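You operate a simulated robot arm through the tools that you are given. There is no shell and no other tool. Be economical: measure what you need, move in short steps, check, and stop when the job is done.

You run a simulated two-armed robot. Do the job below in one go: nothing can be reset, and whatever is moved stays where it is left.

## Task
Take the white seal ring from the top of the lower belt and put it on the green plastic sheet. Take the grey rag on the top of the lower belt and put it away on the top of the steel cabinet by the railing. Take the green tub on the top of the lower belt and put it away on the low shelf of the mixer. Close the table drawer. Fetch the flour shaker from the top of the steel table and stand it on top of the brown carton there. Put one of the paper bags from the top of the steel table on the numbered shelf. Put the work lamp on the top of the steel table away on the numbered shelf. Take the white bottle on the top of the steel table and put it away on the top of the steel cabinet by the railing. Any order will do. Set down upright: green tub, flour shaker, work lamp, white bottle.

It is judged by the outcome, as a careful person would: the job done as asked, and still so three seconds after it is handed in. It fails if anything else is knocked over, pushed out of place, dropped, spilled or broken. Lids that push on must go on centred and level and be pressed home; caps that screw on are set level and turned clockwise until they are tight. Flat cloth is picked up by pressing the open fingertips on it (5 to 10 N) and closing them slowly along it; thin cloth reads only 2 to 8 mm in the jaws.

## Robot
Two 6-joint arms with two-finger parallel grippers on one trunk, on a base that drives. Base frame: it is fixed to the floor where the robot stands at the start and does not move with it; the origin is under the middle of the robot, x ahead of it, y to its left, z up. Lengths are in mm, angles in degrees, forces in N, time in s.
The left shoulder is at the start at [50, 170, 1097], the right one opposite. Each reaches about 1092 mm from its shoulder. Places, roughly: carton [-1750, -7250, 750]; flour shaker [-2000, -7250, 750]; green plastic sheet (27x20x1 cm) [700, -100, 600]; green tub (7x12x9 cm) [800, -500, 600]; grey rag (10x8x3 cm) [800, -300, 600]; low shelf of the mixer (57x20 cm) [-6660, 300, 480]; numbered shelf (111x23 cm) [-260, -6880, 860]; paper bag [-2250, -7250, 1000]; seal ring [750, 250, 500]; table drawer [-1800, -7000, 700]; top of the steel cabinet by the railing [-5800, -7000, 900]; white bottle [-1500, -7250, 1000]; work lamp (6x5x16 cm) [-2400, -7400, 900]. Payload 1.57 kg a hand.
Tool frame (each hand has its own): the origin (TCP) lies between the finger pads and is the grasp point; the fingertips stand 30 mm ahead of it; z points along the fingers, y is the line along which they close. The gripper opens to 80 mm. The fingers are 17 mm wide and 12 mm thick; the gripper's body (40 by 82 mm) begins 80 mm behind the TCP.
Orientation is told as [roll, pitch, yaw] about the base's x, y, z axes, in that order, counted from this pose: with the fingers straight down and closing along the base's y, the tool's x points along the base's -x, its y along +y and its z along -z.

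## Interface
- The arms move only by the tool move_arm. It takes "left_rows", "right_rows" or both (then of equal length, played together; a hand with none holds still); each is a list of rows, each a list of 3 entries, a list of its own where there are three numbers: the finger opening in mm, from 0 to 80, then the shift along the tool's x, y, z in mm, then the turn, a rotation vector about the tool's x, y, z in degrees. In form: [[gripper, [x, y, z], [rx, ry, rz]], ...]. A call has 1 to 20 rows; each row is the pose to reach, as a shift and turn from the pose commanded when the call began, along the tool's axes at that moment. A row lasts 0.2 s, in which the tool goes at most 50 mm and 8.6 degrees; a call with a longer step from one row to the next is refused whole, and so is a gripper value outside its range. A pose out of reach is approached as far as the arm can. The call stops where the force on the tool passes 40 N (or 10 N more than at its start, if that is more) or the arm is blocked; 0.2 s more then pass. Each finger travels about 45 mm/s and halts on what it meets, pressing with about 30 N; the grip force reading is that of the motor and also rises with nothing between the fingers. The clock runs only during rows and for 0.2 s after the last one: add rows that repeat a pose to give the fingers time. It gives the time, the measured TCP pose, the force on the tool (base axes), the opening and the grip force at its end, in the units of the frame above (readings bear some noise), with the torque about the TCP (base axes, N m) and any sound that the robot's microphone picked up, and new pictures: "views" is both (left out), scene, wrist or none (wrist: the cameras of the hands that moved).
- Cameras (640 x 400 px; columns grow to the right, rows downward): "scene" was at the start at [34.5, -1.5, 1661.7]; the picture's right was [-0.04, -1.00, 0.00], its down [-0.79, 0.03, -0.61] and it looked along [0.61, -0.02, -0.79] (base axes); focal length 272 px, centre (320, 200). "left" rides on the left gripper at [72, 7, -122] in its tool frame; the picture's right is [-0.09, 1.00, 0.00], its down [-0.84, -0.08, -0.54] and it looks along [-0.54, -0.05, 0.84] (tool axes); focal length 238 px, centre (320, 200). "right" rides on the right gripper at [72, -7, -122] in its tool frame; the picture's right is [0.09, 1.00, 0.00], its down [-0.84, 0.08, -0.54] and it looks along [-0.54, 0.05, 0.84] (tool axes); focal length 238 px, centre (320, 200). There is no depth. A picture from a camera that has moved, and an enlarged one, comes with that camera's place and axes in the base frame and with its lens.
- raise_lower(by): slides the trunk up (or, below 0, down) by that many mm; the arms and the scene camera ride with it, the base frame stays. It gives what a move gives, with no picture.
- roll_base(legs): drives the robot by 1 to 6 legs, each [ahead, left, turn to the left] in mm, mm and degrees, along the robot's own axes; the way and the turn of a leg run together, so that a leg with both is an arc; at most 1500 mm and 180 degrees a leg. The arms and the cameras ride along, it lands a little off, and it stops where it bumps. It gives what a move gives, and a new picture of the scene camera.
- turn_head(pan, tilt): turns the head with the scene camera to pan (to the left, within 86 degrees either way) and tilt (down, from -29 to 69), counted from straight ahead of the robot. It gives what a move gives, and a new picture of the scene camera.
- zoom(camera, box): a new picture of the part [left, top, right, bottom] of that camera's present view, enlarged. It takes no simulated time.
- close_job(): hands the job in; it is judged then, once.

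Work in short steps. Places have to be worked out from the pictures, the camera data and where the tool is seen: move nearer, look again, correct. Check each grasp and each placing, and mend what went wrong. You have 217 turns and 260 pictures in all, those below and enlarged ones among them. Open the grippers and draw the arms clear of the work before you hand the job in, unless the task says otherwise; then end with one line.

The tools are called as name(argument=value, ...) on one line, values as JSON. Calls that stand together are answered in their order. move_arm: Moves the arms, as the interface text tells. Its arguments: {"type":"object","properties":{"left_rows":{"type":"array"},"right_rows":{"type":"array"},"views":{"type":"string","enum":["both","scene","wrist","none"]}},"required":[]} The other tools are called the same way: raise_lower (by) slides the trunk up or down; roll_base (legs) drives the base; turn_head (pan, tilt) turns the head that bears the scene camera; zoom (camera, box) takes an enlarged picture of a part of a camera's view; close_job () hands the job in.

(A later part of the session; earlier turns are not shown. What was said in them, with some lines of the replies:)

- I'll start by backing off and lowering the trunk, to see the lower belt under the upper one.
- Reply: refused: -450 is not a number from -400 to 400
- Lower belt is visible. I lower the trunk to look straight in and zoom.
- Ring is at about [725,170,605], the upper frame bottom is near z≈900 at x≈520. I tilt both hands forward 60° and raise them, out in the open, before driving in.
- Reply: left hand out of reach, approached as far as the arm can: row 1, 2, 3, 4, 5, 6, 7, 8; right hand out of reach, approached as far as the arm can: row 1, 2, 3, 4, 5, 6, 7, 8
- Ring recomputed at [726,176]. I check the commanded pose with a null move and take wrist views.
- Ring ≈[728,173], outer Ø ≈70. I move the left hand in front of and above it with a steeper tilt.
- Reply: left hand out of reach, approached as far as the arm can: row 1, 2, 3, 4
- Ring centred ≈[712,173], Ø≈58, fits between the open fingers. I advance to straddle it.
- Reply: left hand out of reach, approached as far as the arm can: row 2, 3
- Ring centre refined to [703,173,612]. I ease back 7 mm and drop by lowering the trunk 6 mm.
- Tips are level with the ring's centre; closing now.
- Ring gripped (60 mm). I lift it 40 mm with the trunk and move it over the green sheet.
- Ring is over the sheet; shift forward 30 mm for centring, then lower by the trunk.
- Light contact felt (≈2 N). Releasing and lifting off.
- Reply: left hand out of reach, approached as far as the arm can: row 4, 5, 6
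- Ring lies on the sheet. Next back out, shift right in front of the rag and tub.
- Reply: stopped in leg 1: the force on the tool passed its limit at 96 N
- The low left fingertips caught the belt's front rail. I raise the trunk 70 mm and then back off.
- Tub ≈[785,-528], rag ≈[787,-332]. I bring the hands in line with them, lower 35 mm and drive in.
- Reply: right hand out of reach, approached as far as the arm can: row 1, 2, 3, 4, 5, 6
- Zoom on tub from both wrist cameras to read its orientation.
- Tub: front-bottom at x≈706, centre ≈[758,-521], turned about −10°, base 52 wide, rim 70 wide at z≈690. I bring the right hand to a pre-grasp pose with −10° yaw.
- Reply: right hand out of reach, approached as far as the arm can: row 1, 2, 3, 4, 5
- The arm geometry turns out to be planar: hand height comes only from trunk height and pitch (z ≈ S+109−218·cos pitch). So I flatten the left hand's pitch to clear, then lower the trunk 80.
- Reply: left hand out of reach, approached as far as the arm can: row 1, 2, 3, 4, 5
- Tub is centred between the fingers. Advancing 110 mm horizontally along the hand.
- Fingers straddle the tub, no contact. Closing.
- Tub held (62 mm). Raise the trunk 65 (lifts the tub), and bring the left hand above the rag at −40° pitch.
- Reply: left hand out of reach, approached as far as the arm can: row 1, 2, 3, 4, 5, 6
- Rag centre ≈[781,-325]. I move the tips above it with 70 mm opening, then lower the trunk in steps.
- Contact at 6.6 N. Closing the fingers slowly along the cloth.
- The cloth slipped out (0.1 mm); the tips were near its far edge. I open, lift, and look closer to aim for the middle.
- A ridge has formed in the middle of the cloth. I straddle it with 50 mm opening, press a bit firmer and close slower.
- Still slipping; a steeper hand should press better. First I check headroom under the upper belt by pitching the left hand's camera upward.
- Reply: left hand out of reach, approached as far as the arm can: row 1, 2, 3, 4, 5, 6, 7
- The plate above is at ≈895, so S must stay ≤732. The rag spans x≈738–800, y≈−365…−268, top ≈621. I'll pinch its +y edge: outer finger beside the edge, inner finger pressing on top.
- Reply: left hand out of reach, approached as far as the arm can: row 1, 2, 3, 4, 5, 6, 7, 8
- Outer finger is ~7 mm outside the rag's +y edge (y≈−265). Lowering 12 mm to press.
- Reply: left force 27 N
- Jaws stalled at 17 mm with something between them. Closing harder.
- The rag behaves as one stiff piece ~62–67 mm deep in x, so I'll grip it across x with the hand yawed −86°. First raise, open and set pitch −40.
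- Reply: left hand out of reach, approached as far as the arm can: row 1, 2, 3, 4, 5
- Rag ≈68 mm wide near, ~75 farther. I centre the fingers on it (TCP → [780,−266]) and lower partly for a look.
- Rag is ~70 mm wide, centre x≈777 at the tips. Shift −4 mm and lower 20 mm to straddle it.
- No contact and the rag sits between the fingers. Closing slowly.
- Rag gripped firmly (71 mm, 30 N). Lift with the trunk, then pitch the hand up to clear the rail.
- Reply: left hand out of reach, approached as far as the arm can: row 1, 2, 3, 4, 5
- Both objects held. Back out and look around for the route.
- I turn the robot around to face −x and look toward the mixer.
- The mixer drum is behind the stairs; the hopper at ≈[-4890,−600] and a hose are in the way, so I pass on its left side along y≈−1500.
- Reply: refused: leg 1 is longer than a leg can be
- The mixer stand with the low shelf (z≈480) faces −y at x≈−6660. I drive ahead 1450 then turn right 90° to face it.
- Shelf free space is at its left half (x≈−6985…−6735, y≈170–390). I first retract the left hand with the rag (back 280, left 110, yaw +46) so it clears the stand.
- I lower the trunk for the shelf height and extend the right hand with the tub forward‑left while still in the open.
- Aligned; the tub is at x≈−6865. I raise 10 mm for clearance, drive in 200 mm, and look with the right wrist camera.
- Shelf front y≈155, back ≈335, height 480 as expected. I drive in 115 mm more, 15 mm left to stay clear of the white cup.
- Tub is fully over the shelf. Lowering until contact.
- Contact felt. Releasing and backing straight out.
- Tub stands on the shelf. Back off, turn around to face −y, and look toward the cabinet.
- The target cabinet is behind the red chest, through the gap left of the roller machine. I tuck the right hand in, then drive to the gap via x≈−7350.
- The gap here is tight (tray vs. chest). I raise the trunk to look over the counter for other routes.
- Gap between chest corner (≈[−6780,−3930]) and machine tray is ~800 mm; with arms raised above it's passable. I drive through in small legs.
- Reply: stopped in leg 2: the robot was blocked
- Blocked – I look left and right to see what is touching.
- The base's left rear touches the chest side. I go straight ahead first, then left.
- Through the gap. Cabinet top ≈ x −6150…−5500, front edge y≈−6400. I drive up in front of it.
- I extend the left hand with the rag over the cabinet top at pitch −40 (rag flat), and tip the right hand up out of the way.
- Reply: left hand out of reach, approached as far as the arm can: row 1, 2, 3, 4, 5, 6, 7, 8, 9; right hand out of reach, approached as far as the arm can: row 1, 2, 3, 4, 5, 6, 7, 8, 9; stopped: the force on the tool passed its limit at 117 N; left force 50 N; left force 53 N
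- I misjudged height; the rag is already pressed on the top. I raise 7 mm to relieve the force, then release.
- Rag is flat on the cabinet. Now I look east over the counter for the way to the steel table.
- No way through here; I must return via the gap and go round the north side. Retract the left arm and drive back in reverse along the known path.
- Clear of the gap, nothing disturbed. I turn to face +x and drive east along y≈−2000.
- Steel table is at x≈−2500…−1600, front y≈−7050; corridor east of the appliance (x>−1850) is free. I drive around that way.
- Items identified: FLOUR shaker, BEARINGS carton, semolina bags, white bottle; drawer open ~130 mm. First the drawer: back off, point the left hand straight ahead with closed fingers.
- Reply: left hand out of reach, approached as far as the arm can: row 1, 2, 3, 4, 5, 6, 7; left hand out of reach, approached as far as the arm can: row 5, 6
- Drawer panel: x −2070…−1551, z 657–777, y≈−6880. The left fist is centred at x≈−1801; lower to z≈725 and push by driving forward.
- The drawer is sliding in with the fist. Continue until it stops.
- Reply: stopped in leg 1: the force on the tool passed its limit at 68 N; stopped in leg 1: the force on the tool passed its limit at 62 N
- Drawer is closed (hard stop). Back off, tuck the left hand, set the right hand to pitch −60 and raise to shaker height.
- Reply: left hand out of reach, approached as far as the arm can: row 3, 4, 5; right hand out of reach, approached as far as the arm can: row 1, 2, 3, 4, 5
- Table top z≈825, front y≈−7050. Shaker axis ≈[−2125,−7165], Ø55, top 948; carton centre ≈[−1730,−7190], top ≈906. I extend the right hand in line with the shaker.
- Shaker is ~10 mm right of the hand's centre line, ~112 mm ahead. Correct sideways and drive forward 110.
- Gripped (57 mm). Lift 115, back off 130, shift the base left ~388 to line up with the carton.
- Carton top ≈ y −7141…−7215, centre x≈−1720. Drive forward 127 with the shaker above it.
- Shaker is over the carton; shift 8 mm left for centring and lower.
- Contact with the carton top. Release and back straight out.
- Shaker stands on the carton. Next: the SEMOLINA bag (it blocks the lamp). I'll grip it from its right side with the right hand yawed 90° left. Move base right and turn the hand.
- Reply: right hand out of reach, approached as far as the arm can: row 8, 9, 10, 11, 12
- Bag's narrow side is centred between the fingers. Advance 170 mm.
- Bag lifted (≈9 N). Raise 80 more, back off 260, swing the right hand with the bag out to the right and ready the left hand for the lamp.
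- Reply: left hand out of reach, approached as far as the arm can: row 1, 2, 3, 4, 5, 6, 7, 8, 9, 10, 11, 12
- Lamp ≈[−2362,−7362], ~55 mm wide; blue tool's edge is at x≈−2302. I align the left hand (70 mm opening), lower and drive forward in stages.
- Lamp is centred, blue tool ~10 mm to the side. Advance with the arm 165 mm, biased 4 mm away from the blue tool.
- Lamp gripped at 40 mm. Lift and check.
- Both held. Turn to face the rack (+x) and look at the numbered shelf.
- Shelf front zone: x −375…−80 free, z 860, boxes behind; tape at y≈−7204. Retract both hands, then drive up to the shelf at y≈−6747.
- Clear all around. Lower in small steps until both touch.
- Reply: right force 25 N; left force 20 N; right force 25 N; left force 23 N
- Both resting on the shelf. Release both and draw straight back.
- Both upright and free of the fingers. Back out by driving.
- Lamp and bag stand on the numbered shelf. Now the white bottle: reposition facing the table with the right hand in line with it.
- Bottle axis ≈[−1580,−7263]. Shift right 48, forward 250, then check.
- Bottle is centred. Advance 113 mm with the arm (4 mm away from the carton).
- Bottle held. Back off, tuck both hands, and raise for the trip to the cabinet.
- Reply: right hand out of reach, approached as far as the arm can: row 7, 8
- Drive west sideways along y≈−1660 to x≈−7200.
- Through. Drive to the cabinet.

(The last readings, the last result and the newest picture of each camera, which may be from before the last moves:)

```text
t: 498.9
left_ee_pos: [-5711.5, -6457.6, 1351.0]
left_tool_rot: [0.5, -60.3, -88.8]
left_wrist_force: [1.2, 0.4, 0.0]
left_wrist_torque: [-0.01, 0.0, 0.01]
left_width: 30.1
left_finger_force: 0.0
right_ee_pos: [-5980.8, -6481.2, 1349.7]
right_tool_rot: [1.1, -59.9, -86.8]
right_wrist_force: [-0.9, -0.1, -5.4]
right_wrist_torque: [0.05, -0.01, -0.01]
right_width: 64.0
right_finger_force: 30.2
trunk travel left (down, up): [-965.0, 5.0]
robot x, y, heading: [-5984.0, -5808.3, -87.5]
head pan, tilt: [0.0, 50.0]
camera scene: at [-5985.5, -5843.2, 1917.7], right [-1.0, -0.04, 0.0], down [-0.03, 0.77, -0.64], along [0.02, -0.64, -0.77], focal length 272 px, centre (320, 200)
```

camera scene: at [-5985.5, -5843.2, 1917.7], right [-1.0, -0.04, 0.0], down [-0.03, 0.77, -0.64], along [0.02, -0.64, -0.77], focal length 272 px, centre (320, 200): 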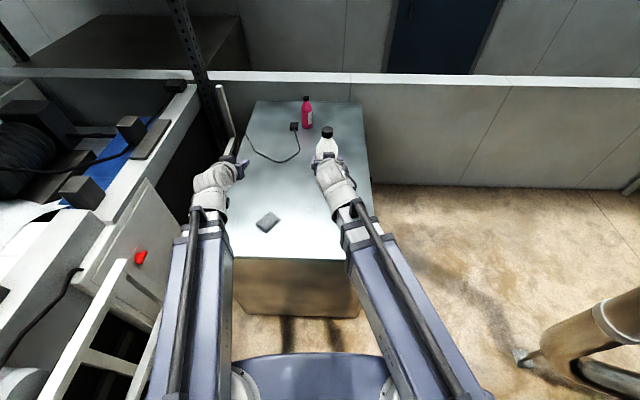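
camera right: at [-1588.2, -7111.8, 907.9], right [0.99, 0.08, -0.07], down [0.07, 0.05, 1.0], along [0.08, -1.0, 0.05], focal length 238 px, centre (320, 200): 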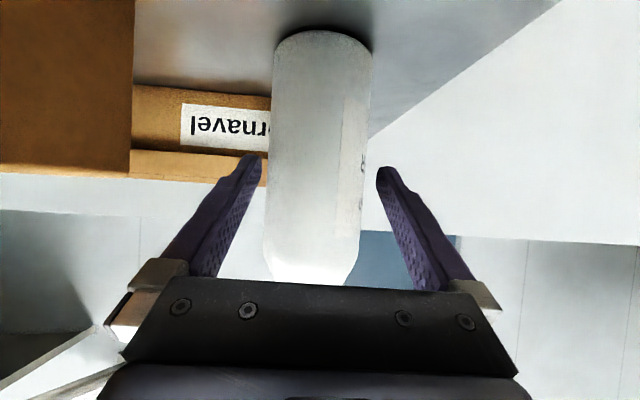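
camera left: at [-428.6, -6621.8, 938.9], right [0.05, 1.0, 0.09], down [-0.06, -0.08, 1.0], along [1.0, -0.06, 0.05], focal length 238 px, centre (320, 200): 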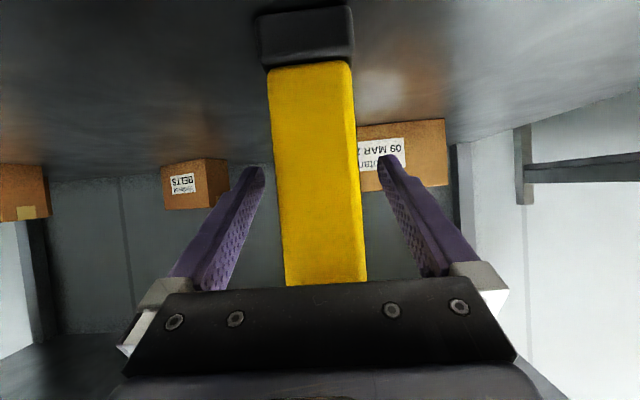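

Cabinet top spans x −6200…−5485; spot [−5980,−6570] is free (rag at [−5723,−6554]). Forward 90, lower 340.

roll_base(legs=[[90, 0, 0]])

raise_lower(by=-345)

move_arm(right_rows=[[50, [0, 0, 0], [0, 0, 0]]], views="both")

```text
t: 500.0
left_ee_pos: [-5708.8, -6549.7, 1350.2]
left_tool_rot: [0.6, -60.3, -88.8]
left_wrist_force: [-0.9, -0.1, 0.4]
left_wrist_torque: [0.0, 0.02, -0.01]
left_width: 29.8
left_finger_force: 0.0
right_ee_pos: [-5978.8, -6573.2, 1349.2]
right_tool_rot: [1.1, -59.8, -86.8]
right_wrist_force: [0.1, -0.1, -5.9]
right_wrist_torque: [0.04, -0.01, -0.02]
right_width: 64.1
right_finger_force: 30.4
trunk travel left (down, up): [-965.0, 5.0]
robot x, y, heading: [-5983.4, -5897.3, -87.5]
head pan, tilt: [0.0, 50.0]
camera scene: at [-5981.8, -5935.7, 1917.6], right [-1.0, -0.04, 0.0], down [-0.03, 0.77, -0.64], along [0.02, -0.64, -0.77], focal length 272 px, centre (320, 200)
```

scene: 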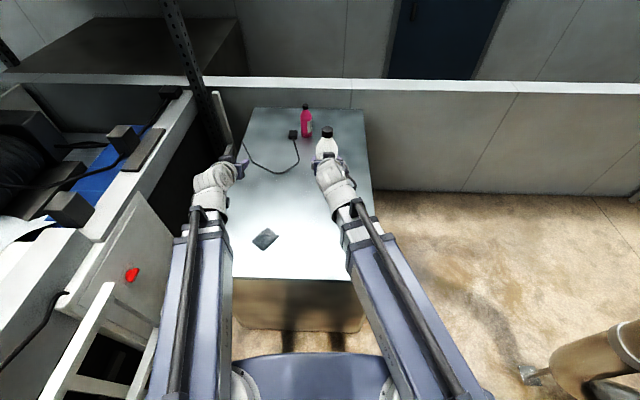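

```text
t: 503.4
left_ee_pos: [-5709.3, -6548.9, 1006.3]
left_tool_rot: [0.6, -60.3, -88.9]
left_wrist_force: [0.5, 0.0, -1.2]
left_wrist_torque: [-0.01, -0.02, 0.0]
left_width: 29.9
left_finger_force: 0.0
right_ee_pos: [-5977.6, -6571.3, 1005.3]
right_tool_rot: [1.1, -59.9, -86.8]
right_wrist_force: [0.2, -0.5, -4.9]
right_wrist_torque: [0.04, 0.04, -0.01]
right_width: 64.3
right_finger_force: 30.3
trunk travel left (down, up): [-620.0, 350.0]
robot x, y, heading: [-5983.8, -5897.2, -87.9]
head pan, tilt: [0.0, 50.0]
```

```text
t: 503.8
left_ee_pos: [-5709.0, -6548.8, 1006.4]
left_tool_rot: [0.7, -60.2, -88.8]
left_wrist_force: [0.3, 0.1, 1.3]
left_wrist_torque: [-0.02, 0.02, 0.0]
left_width: 29.7
left_finger_force: 0.1
right_ee_pos: [-5978.5, -6572.5, 1005.8]
right_tool_rot: [1.1, -59.9, -86.7]
right_wrist_force: [-0.2, 1.0, -4.6]
right_wrist_torque: [0.04, -0.01, 0.0]
right_width: 64.4
right_finger_force: 29.7
trunk travel left (down, up): [-620.0, 350.0]
robot x, y, heading: [-5979.5, -5899.9, -88.0]
head pan, tilt: [0.0, 50.0]
camera scene: at [-5981.9, -5933.7, 1572.6], right [-1.0, -0.04, 0.0], down [-0.03, 0.77, -0.64], along [0.02, -0.64, -0.77], focal length 272 px, centre (320, 200)
camera right: at [-5994.2, -6430.7, 1002.8], right [0.99, 0.12, -0.07], down [0.06, 0.05, 1.0], along [0.12, -0.99, 0.05], focal length 238 px, centre (320, 200)
```

scene: 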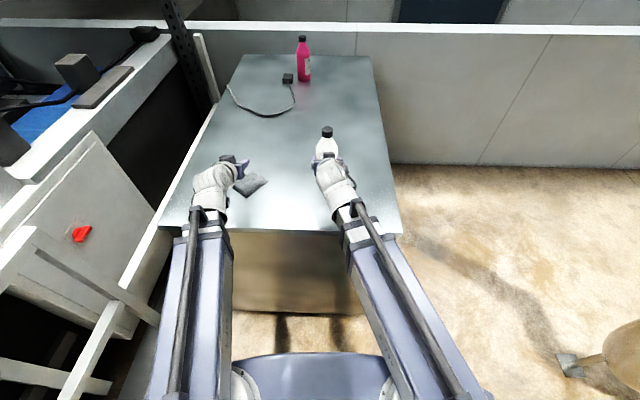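
right: 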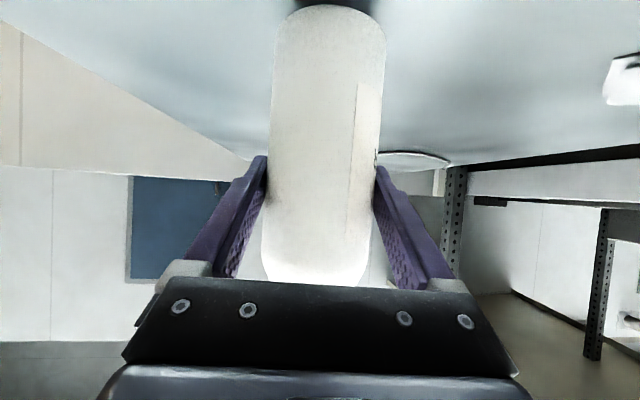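

raise_lower(by=-22)

raise_lower(by=-4)

raise_lower(by=-3)

```text
t: 504.5
left_ee_pos: [-5707.3, -6547.3, 984.6]
left_tool_rot: [0.6, -60.4, -88.8]
left_wrist_force: [0.3, -0.2, 0.5]
left_wrist_torque: [0.02, 0.01, 0.01]
left_width: 30.0
left_finger_force: 0.1
right_ee_pos: [-5978.7, -6571.3, 983.7]
right_tool_rot: [1.1, -60.0, -86.7]
right_wrist_force: [0.9, 0.3, 8.3]
right_wrist_torque: [-0.31, 0.07, 0.06]
right_width: 64.4
right_finger_force: 24.5
trunk travel left (down, up): [-598.0, 372.0]
robot x, y, heading: [-5985.3, -5897.0, -87.9]
head pan, tilt: [0.0, 50.0]
```

```text
t: 505.0
left_ee_pos: [-5709.2, -6545.8, 981.6]
left_tool_rot: [0.6, -60.4, -88.9]
left_wrist_force: [-0.7, -0.3, -0.8]
left_wrist_torque: [-0.01, 0.01, 0.0]
left_width: 29.8
left_finger_force: 0.1
right_ee_pos: [-5978.2, -6570.0, 980.7]
right_tool_rot: [1.1, -60.1, -86.6]
right_wrist_force: [-0.3, 0.1, 24.4]
right_wrist_torque: [-0.54, 0.43, 0.04]
right_width: 64.4
right_finger_force: 30.2
trunk travel left (down, up): [-594.0, 376.0]
robot x, y, heading: [-5980.9, -5898.6, -87.7]
head pan, tilt: [0.0, 50.0]
```

```text
t: 505.5
left_ee_pos: [-5708.2, -6546.5, 977.6]
left_tool_rot: [0.7, -60.4, -88.8]
left_wrist_force: [-0.5, 0.7, -0.5]
left_wrist_torque: [-0.01, 0.02, -0.01]
left_width: 30.1
left_finger_force: 0.0
right_ee_pos: [-5977.8, -6571.6, 977.8]
right_tool_rot: [1.2, -60.2, -86.7]
right_wrist_force: [-1.9, 0.3, 22.9]
right_wrist_torque: [-0.48, 0.53, 0.06]
right_width: 64.7
right_finger_force: 30.2
trunk travel left (down, up): [-591.0, 379.0]
robot x, y, heading: [-5987.8, -5895.4, -87.7]
head pan, tilt: [0.0, 50.0]
```

Bottle is on the cabinet. Relieve 3 mm, release and back out.

raise_lower(by=3)

move_arm(right_rows=[[68, [0, 0, 0], [0, 0, 0]], [74, [0, 0, 0], [0, 0, 0]], [79, [0, 0, 0], [0, 0, 0]], [79, [0, 0, 0], [0, 0, 0]], [79, [0, 0, 0], [0, 0, 0]]], views="wrist")

```text
t: 506.1
left_ee_pos: [-5708.1, -6548.5, 979.5]
left_tool_rot: [0.6, -60.3, -88.8]
left_wrist_force: [0.0, 0.0, 0.2]
left_wrist_torque: [-0.05, -0.02, 0.02]
left_width: 29.8
left_finger_force: 0.1
right_ee_pos: [-5977.8, -6571.6, 977.7]
right_tool_rot: [1.2, -59.7, -87.0]
right_wrist_force: [-0.1, 0.3, -4.6]
right_wrist_torque: [0.03, 0.0, 0.0]
right_width: 64.3
right_finger_force: 29.7
trunk travel left (down, up): [-594.0, 376.0]
robot x, y, heading: [-5981.7, -5898.5, -87.7]
head pan, tilt: [0.0, 50.0]
```

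```text
t: 507.3
left_ee_pos: [-5710.1, -6547.9, 979.7]
left_tool_rot: [0.6, -60.2, -88.8]
left_wrist_force: [0.4, 0.5, 0.6]
left_wrist_torque: [0.0, 0.0, -0.01]
left_width: 29.8
left_finger_force: 0.0
right_ee_pos: [-5978.3, -6571.5, 979.3]
right_tool_rot: [1.1, -60.0, -86.7]
right_wrist_force: [0.5, -0.4, -0.1]
right_wrist_torque: [-0.01, 0.02, -0.01]
right_width: 78.9
right_finger_force: 0.1
trunk travel left (down, up): [-594.0, 376.0]
robot x, y, heading: [-5984.1, -5899.5, -87.7]
head pan, tilt: [0.0, 50.0]
camera right: at [-5994.2, -6430.4, 976.9], right [0.99, 0.12, -0.07], down [0.06, 0.06, 1.0], along [0.12, -0.99, 0.05], focal length 238 px, centre (320, 200)
```

right: 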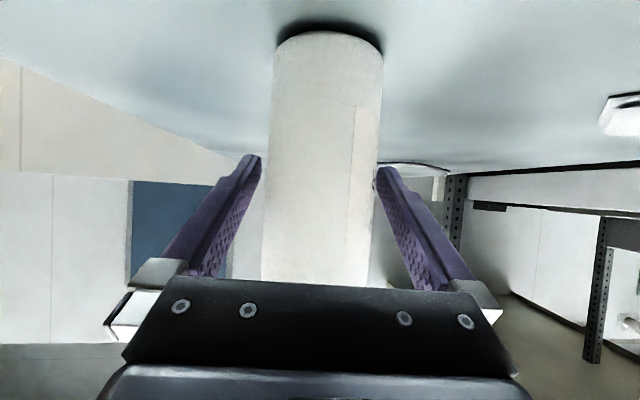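

Slight offset; centre by 4 mm, then withdraw along the hand.

move_arm(right_rows=[[79, [0, 4, 0], [0, 0, 0]], [79, [10, 4, -17], [0, 0, 0]], [79, [25, 4, -43], [0, 0, 0]], [79, [35, 4, -60], [0, 0, 0]]], views="wrist")

```text
t: 508.3
left_ee_pos: [-5709.7, -6547.8, 980.2]
left_tool_rot: [0.7, -60.3, -88.8]
left_wrist_force: [0.9, 0.6, 0.0]
left_wrist_torque: [0.0, 0.02, 0.0]
left_width: 30.0
left_finger_force: 0.0
right_ee_pos: [-5972.1, -6517.1, 979.2]
right_tool_rot: [1.1, -60.0, -86.8]
right_wrist_force: [0.2, 0.6, 0.4]
right_wrist_torque: [-0.04, 0.01, 0.01]
right_width: 78.9
right_finger_force: 0.0
right hand out of reach, approached as far as the arm can: row 4
trunk travel left (down, up): [-594.0, 376.0]
robot x, y, heading: [-5984.6, -5895.2, -87.7]
head pan, tilt: [0.0, 50.0]
camera right: at [-5988.2, -6376.0, 976.8], right [0.99, 0.12, -0.07], down [0.06, 0.05, 1.0], along [0.12, -0.99, 0.05], focal length 238 px, centre (320, 200)
```

right: 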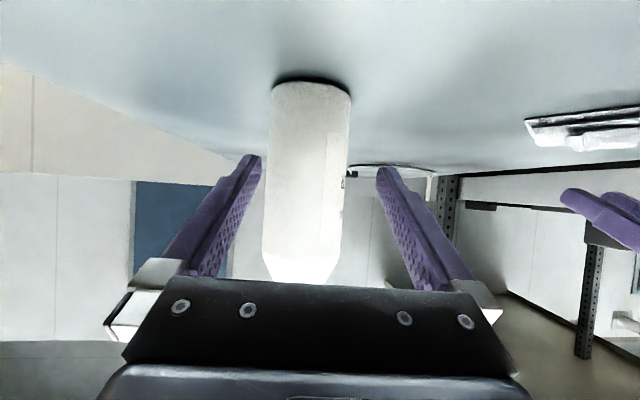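

roll_base(legs=[[-250, 0, 0]])

zoom(camera="scene", box=[160, 40, 480, 240])

```text
t: 510.1
left_ee_pos: [-5717.7, -6297.9, 981.5]
left_tool_rot: [0.5, -60.3, -88.8]
left_wrist_force: [-0.6, -0.8, -0.6]
left_wrist_torque: [-0.02, -0.02, 0.01]
left_width: 29.9
left_finger_force: 0.0
right_ee_pos: [-5981.2, -6266.2, 979.9]
right_tool_rot: [1.1, -59.9, -86.8]
right_wrist_force: [0.0, 0.3, 0.7]
right_wrist_torque: [0.03, -0.01, 0.0]
right_width: 79.2
right_finger_force: 0.0
trunk travel left (down, up): [-594.0, 376.0]
robot x, y, heading: [-5992.8, -5645.8, -88.0]
head pan, tilt: [0.0, 50.0]
camera scene: at [-5991.3, -5682.2, 1546.7], right [-1.0, -0.04, 0.0], down [-0.03, 0.77, -0.64], along [0.02, -0.64, -0.77], focal length 272 px, centre (320, 200)
```

scene: 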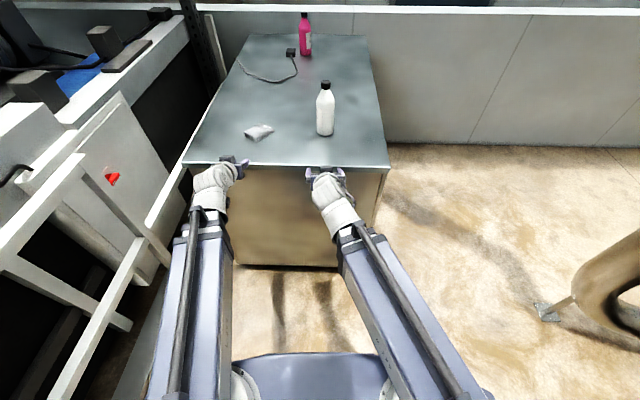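

```text
2.00 times, centred on (320, 140) of scene
camera zoom: at [-5991.3, -5682.2, 1546.7], right [-1.0, -0.04, 0.0], down [-0.03, 0.77, -0.64], along [0.02, -0.64, -0.77], focal length 544 px, centre (320, 320)
```

zoom: 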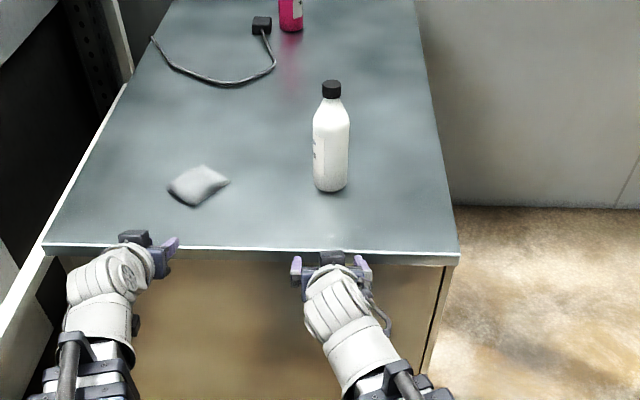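

Everything is placed: bottle upright, rag flat. Open the left gripper, back off, and hand in.

move_arm(left_rows=[[50, [0, 0, 0], [0, 0, 0]], [75, [0, 0, 0], [0, 0, 0]], [79, [0, 0, 0], [0, 0, 0]], [79, [0, 0, 0], [0, 0, 0]]], views="none")

roll_base(legs=[[-150, 0, 0]])

close_job()

```text
t: 511.1
left_ee_pos: [-5719.0, -6299.0, 980.9]
left_tool_rot: [0.6, -60.3, -88.8]
left_wrist_force: [-0.4, 0.0, -0.5]
left_wrist_torque: [0.01, -0.06, 0.01]
left_width: 79.1
left_finger_force: 0.1
right_ee_pos: [-5981.3, -6267.6, 978.8]
right_tool_rot: [1.1, -59.9, -86.8]
right_wrist_force: [0.7, -0.2, 0.6]
right_wrist_torque: [-0.03, -0.04, 0.02]
right_width: 79.0
right_finger_force: 0.1
trunk travel left (down, up): [-594.0, 376.0]
robot x, y, heading: [-5990.4, -5648.3, -87.8]
head pan, tilt: [0.0, 50.0]
```

```text
t: 512.5
left_ee_pos: [-5723.7, -6147.2, 981.4]
left_tool_rot: [0.6, -60.3, -88.7]
left_wrist_force: [-0.5, 0.7, 0.2]
left_wrist_torque: [0.03, 0.01, 0.02]
left_width: 78.9
left_finger_force: 0.0
right_ee_pos: [-5987.6, -6116.7, 979.1]
right_tool_rot: [1.1, -59.9, -86.8]
right_wrist_force: [-0.1, -0.2, 0.6]
right_wrist_torque: [-0.01, 0.0, 0.03]
right_width: 78.9
right_finger_force: 0.1
trunk travel left (down, up): [-594.0, 376.0]
robot x, y, heading: [-5998.3, -5497.4, -87.8]
head pan, tilt: [0.0, 50.0]
camera scene: at [-5997.0, -5531.9, 1546.7], right [-1.0, -0.04, 0.0], down [-0.03, 0.76, -0.64], along [0.02, -0.64, -0.77], focal length 272 px, centre (320, 200)
```

scene: 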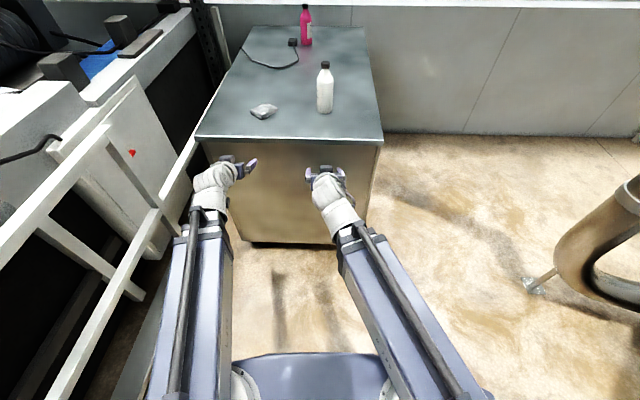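

```text
The job is handed in.
```

All eight tasks are done and handed in; on the way the base bumped the red tool chest once, and the pictures afterwards showed nothing out of place.
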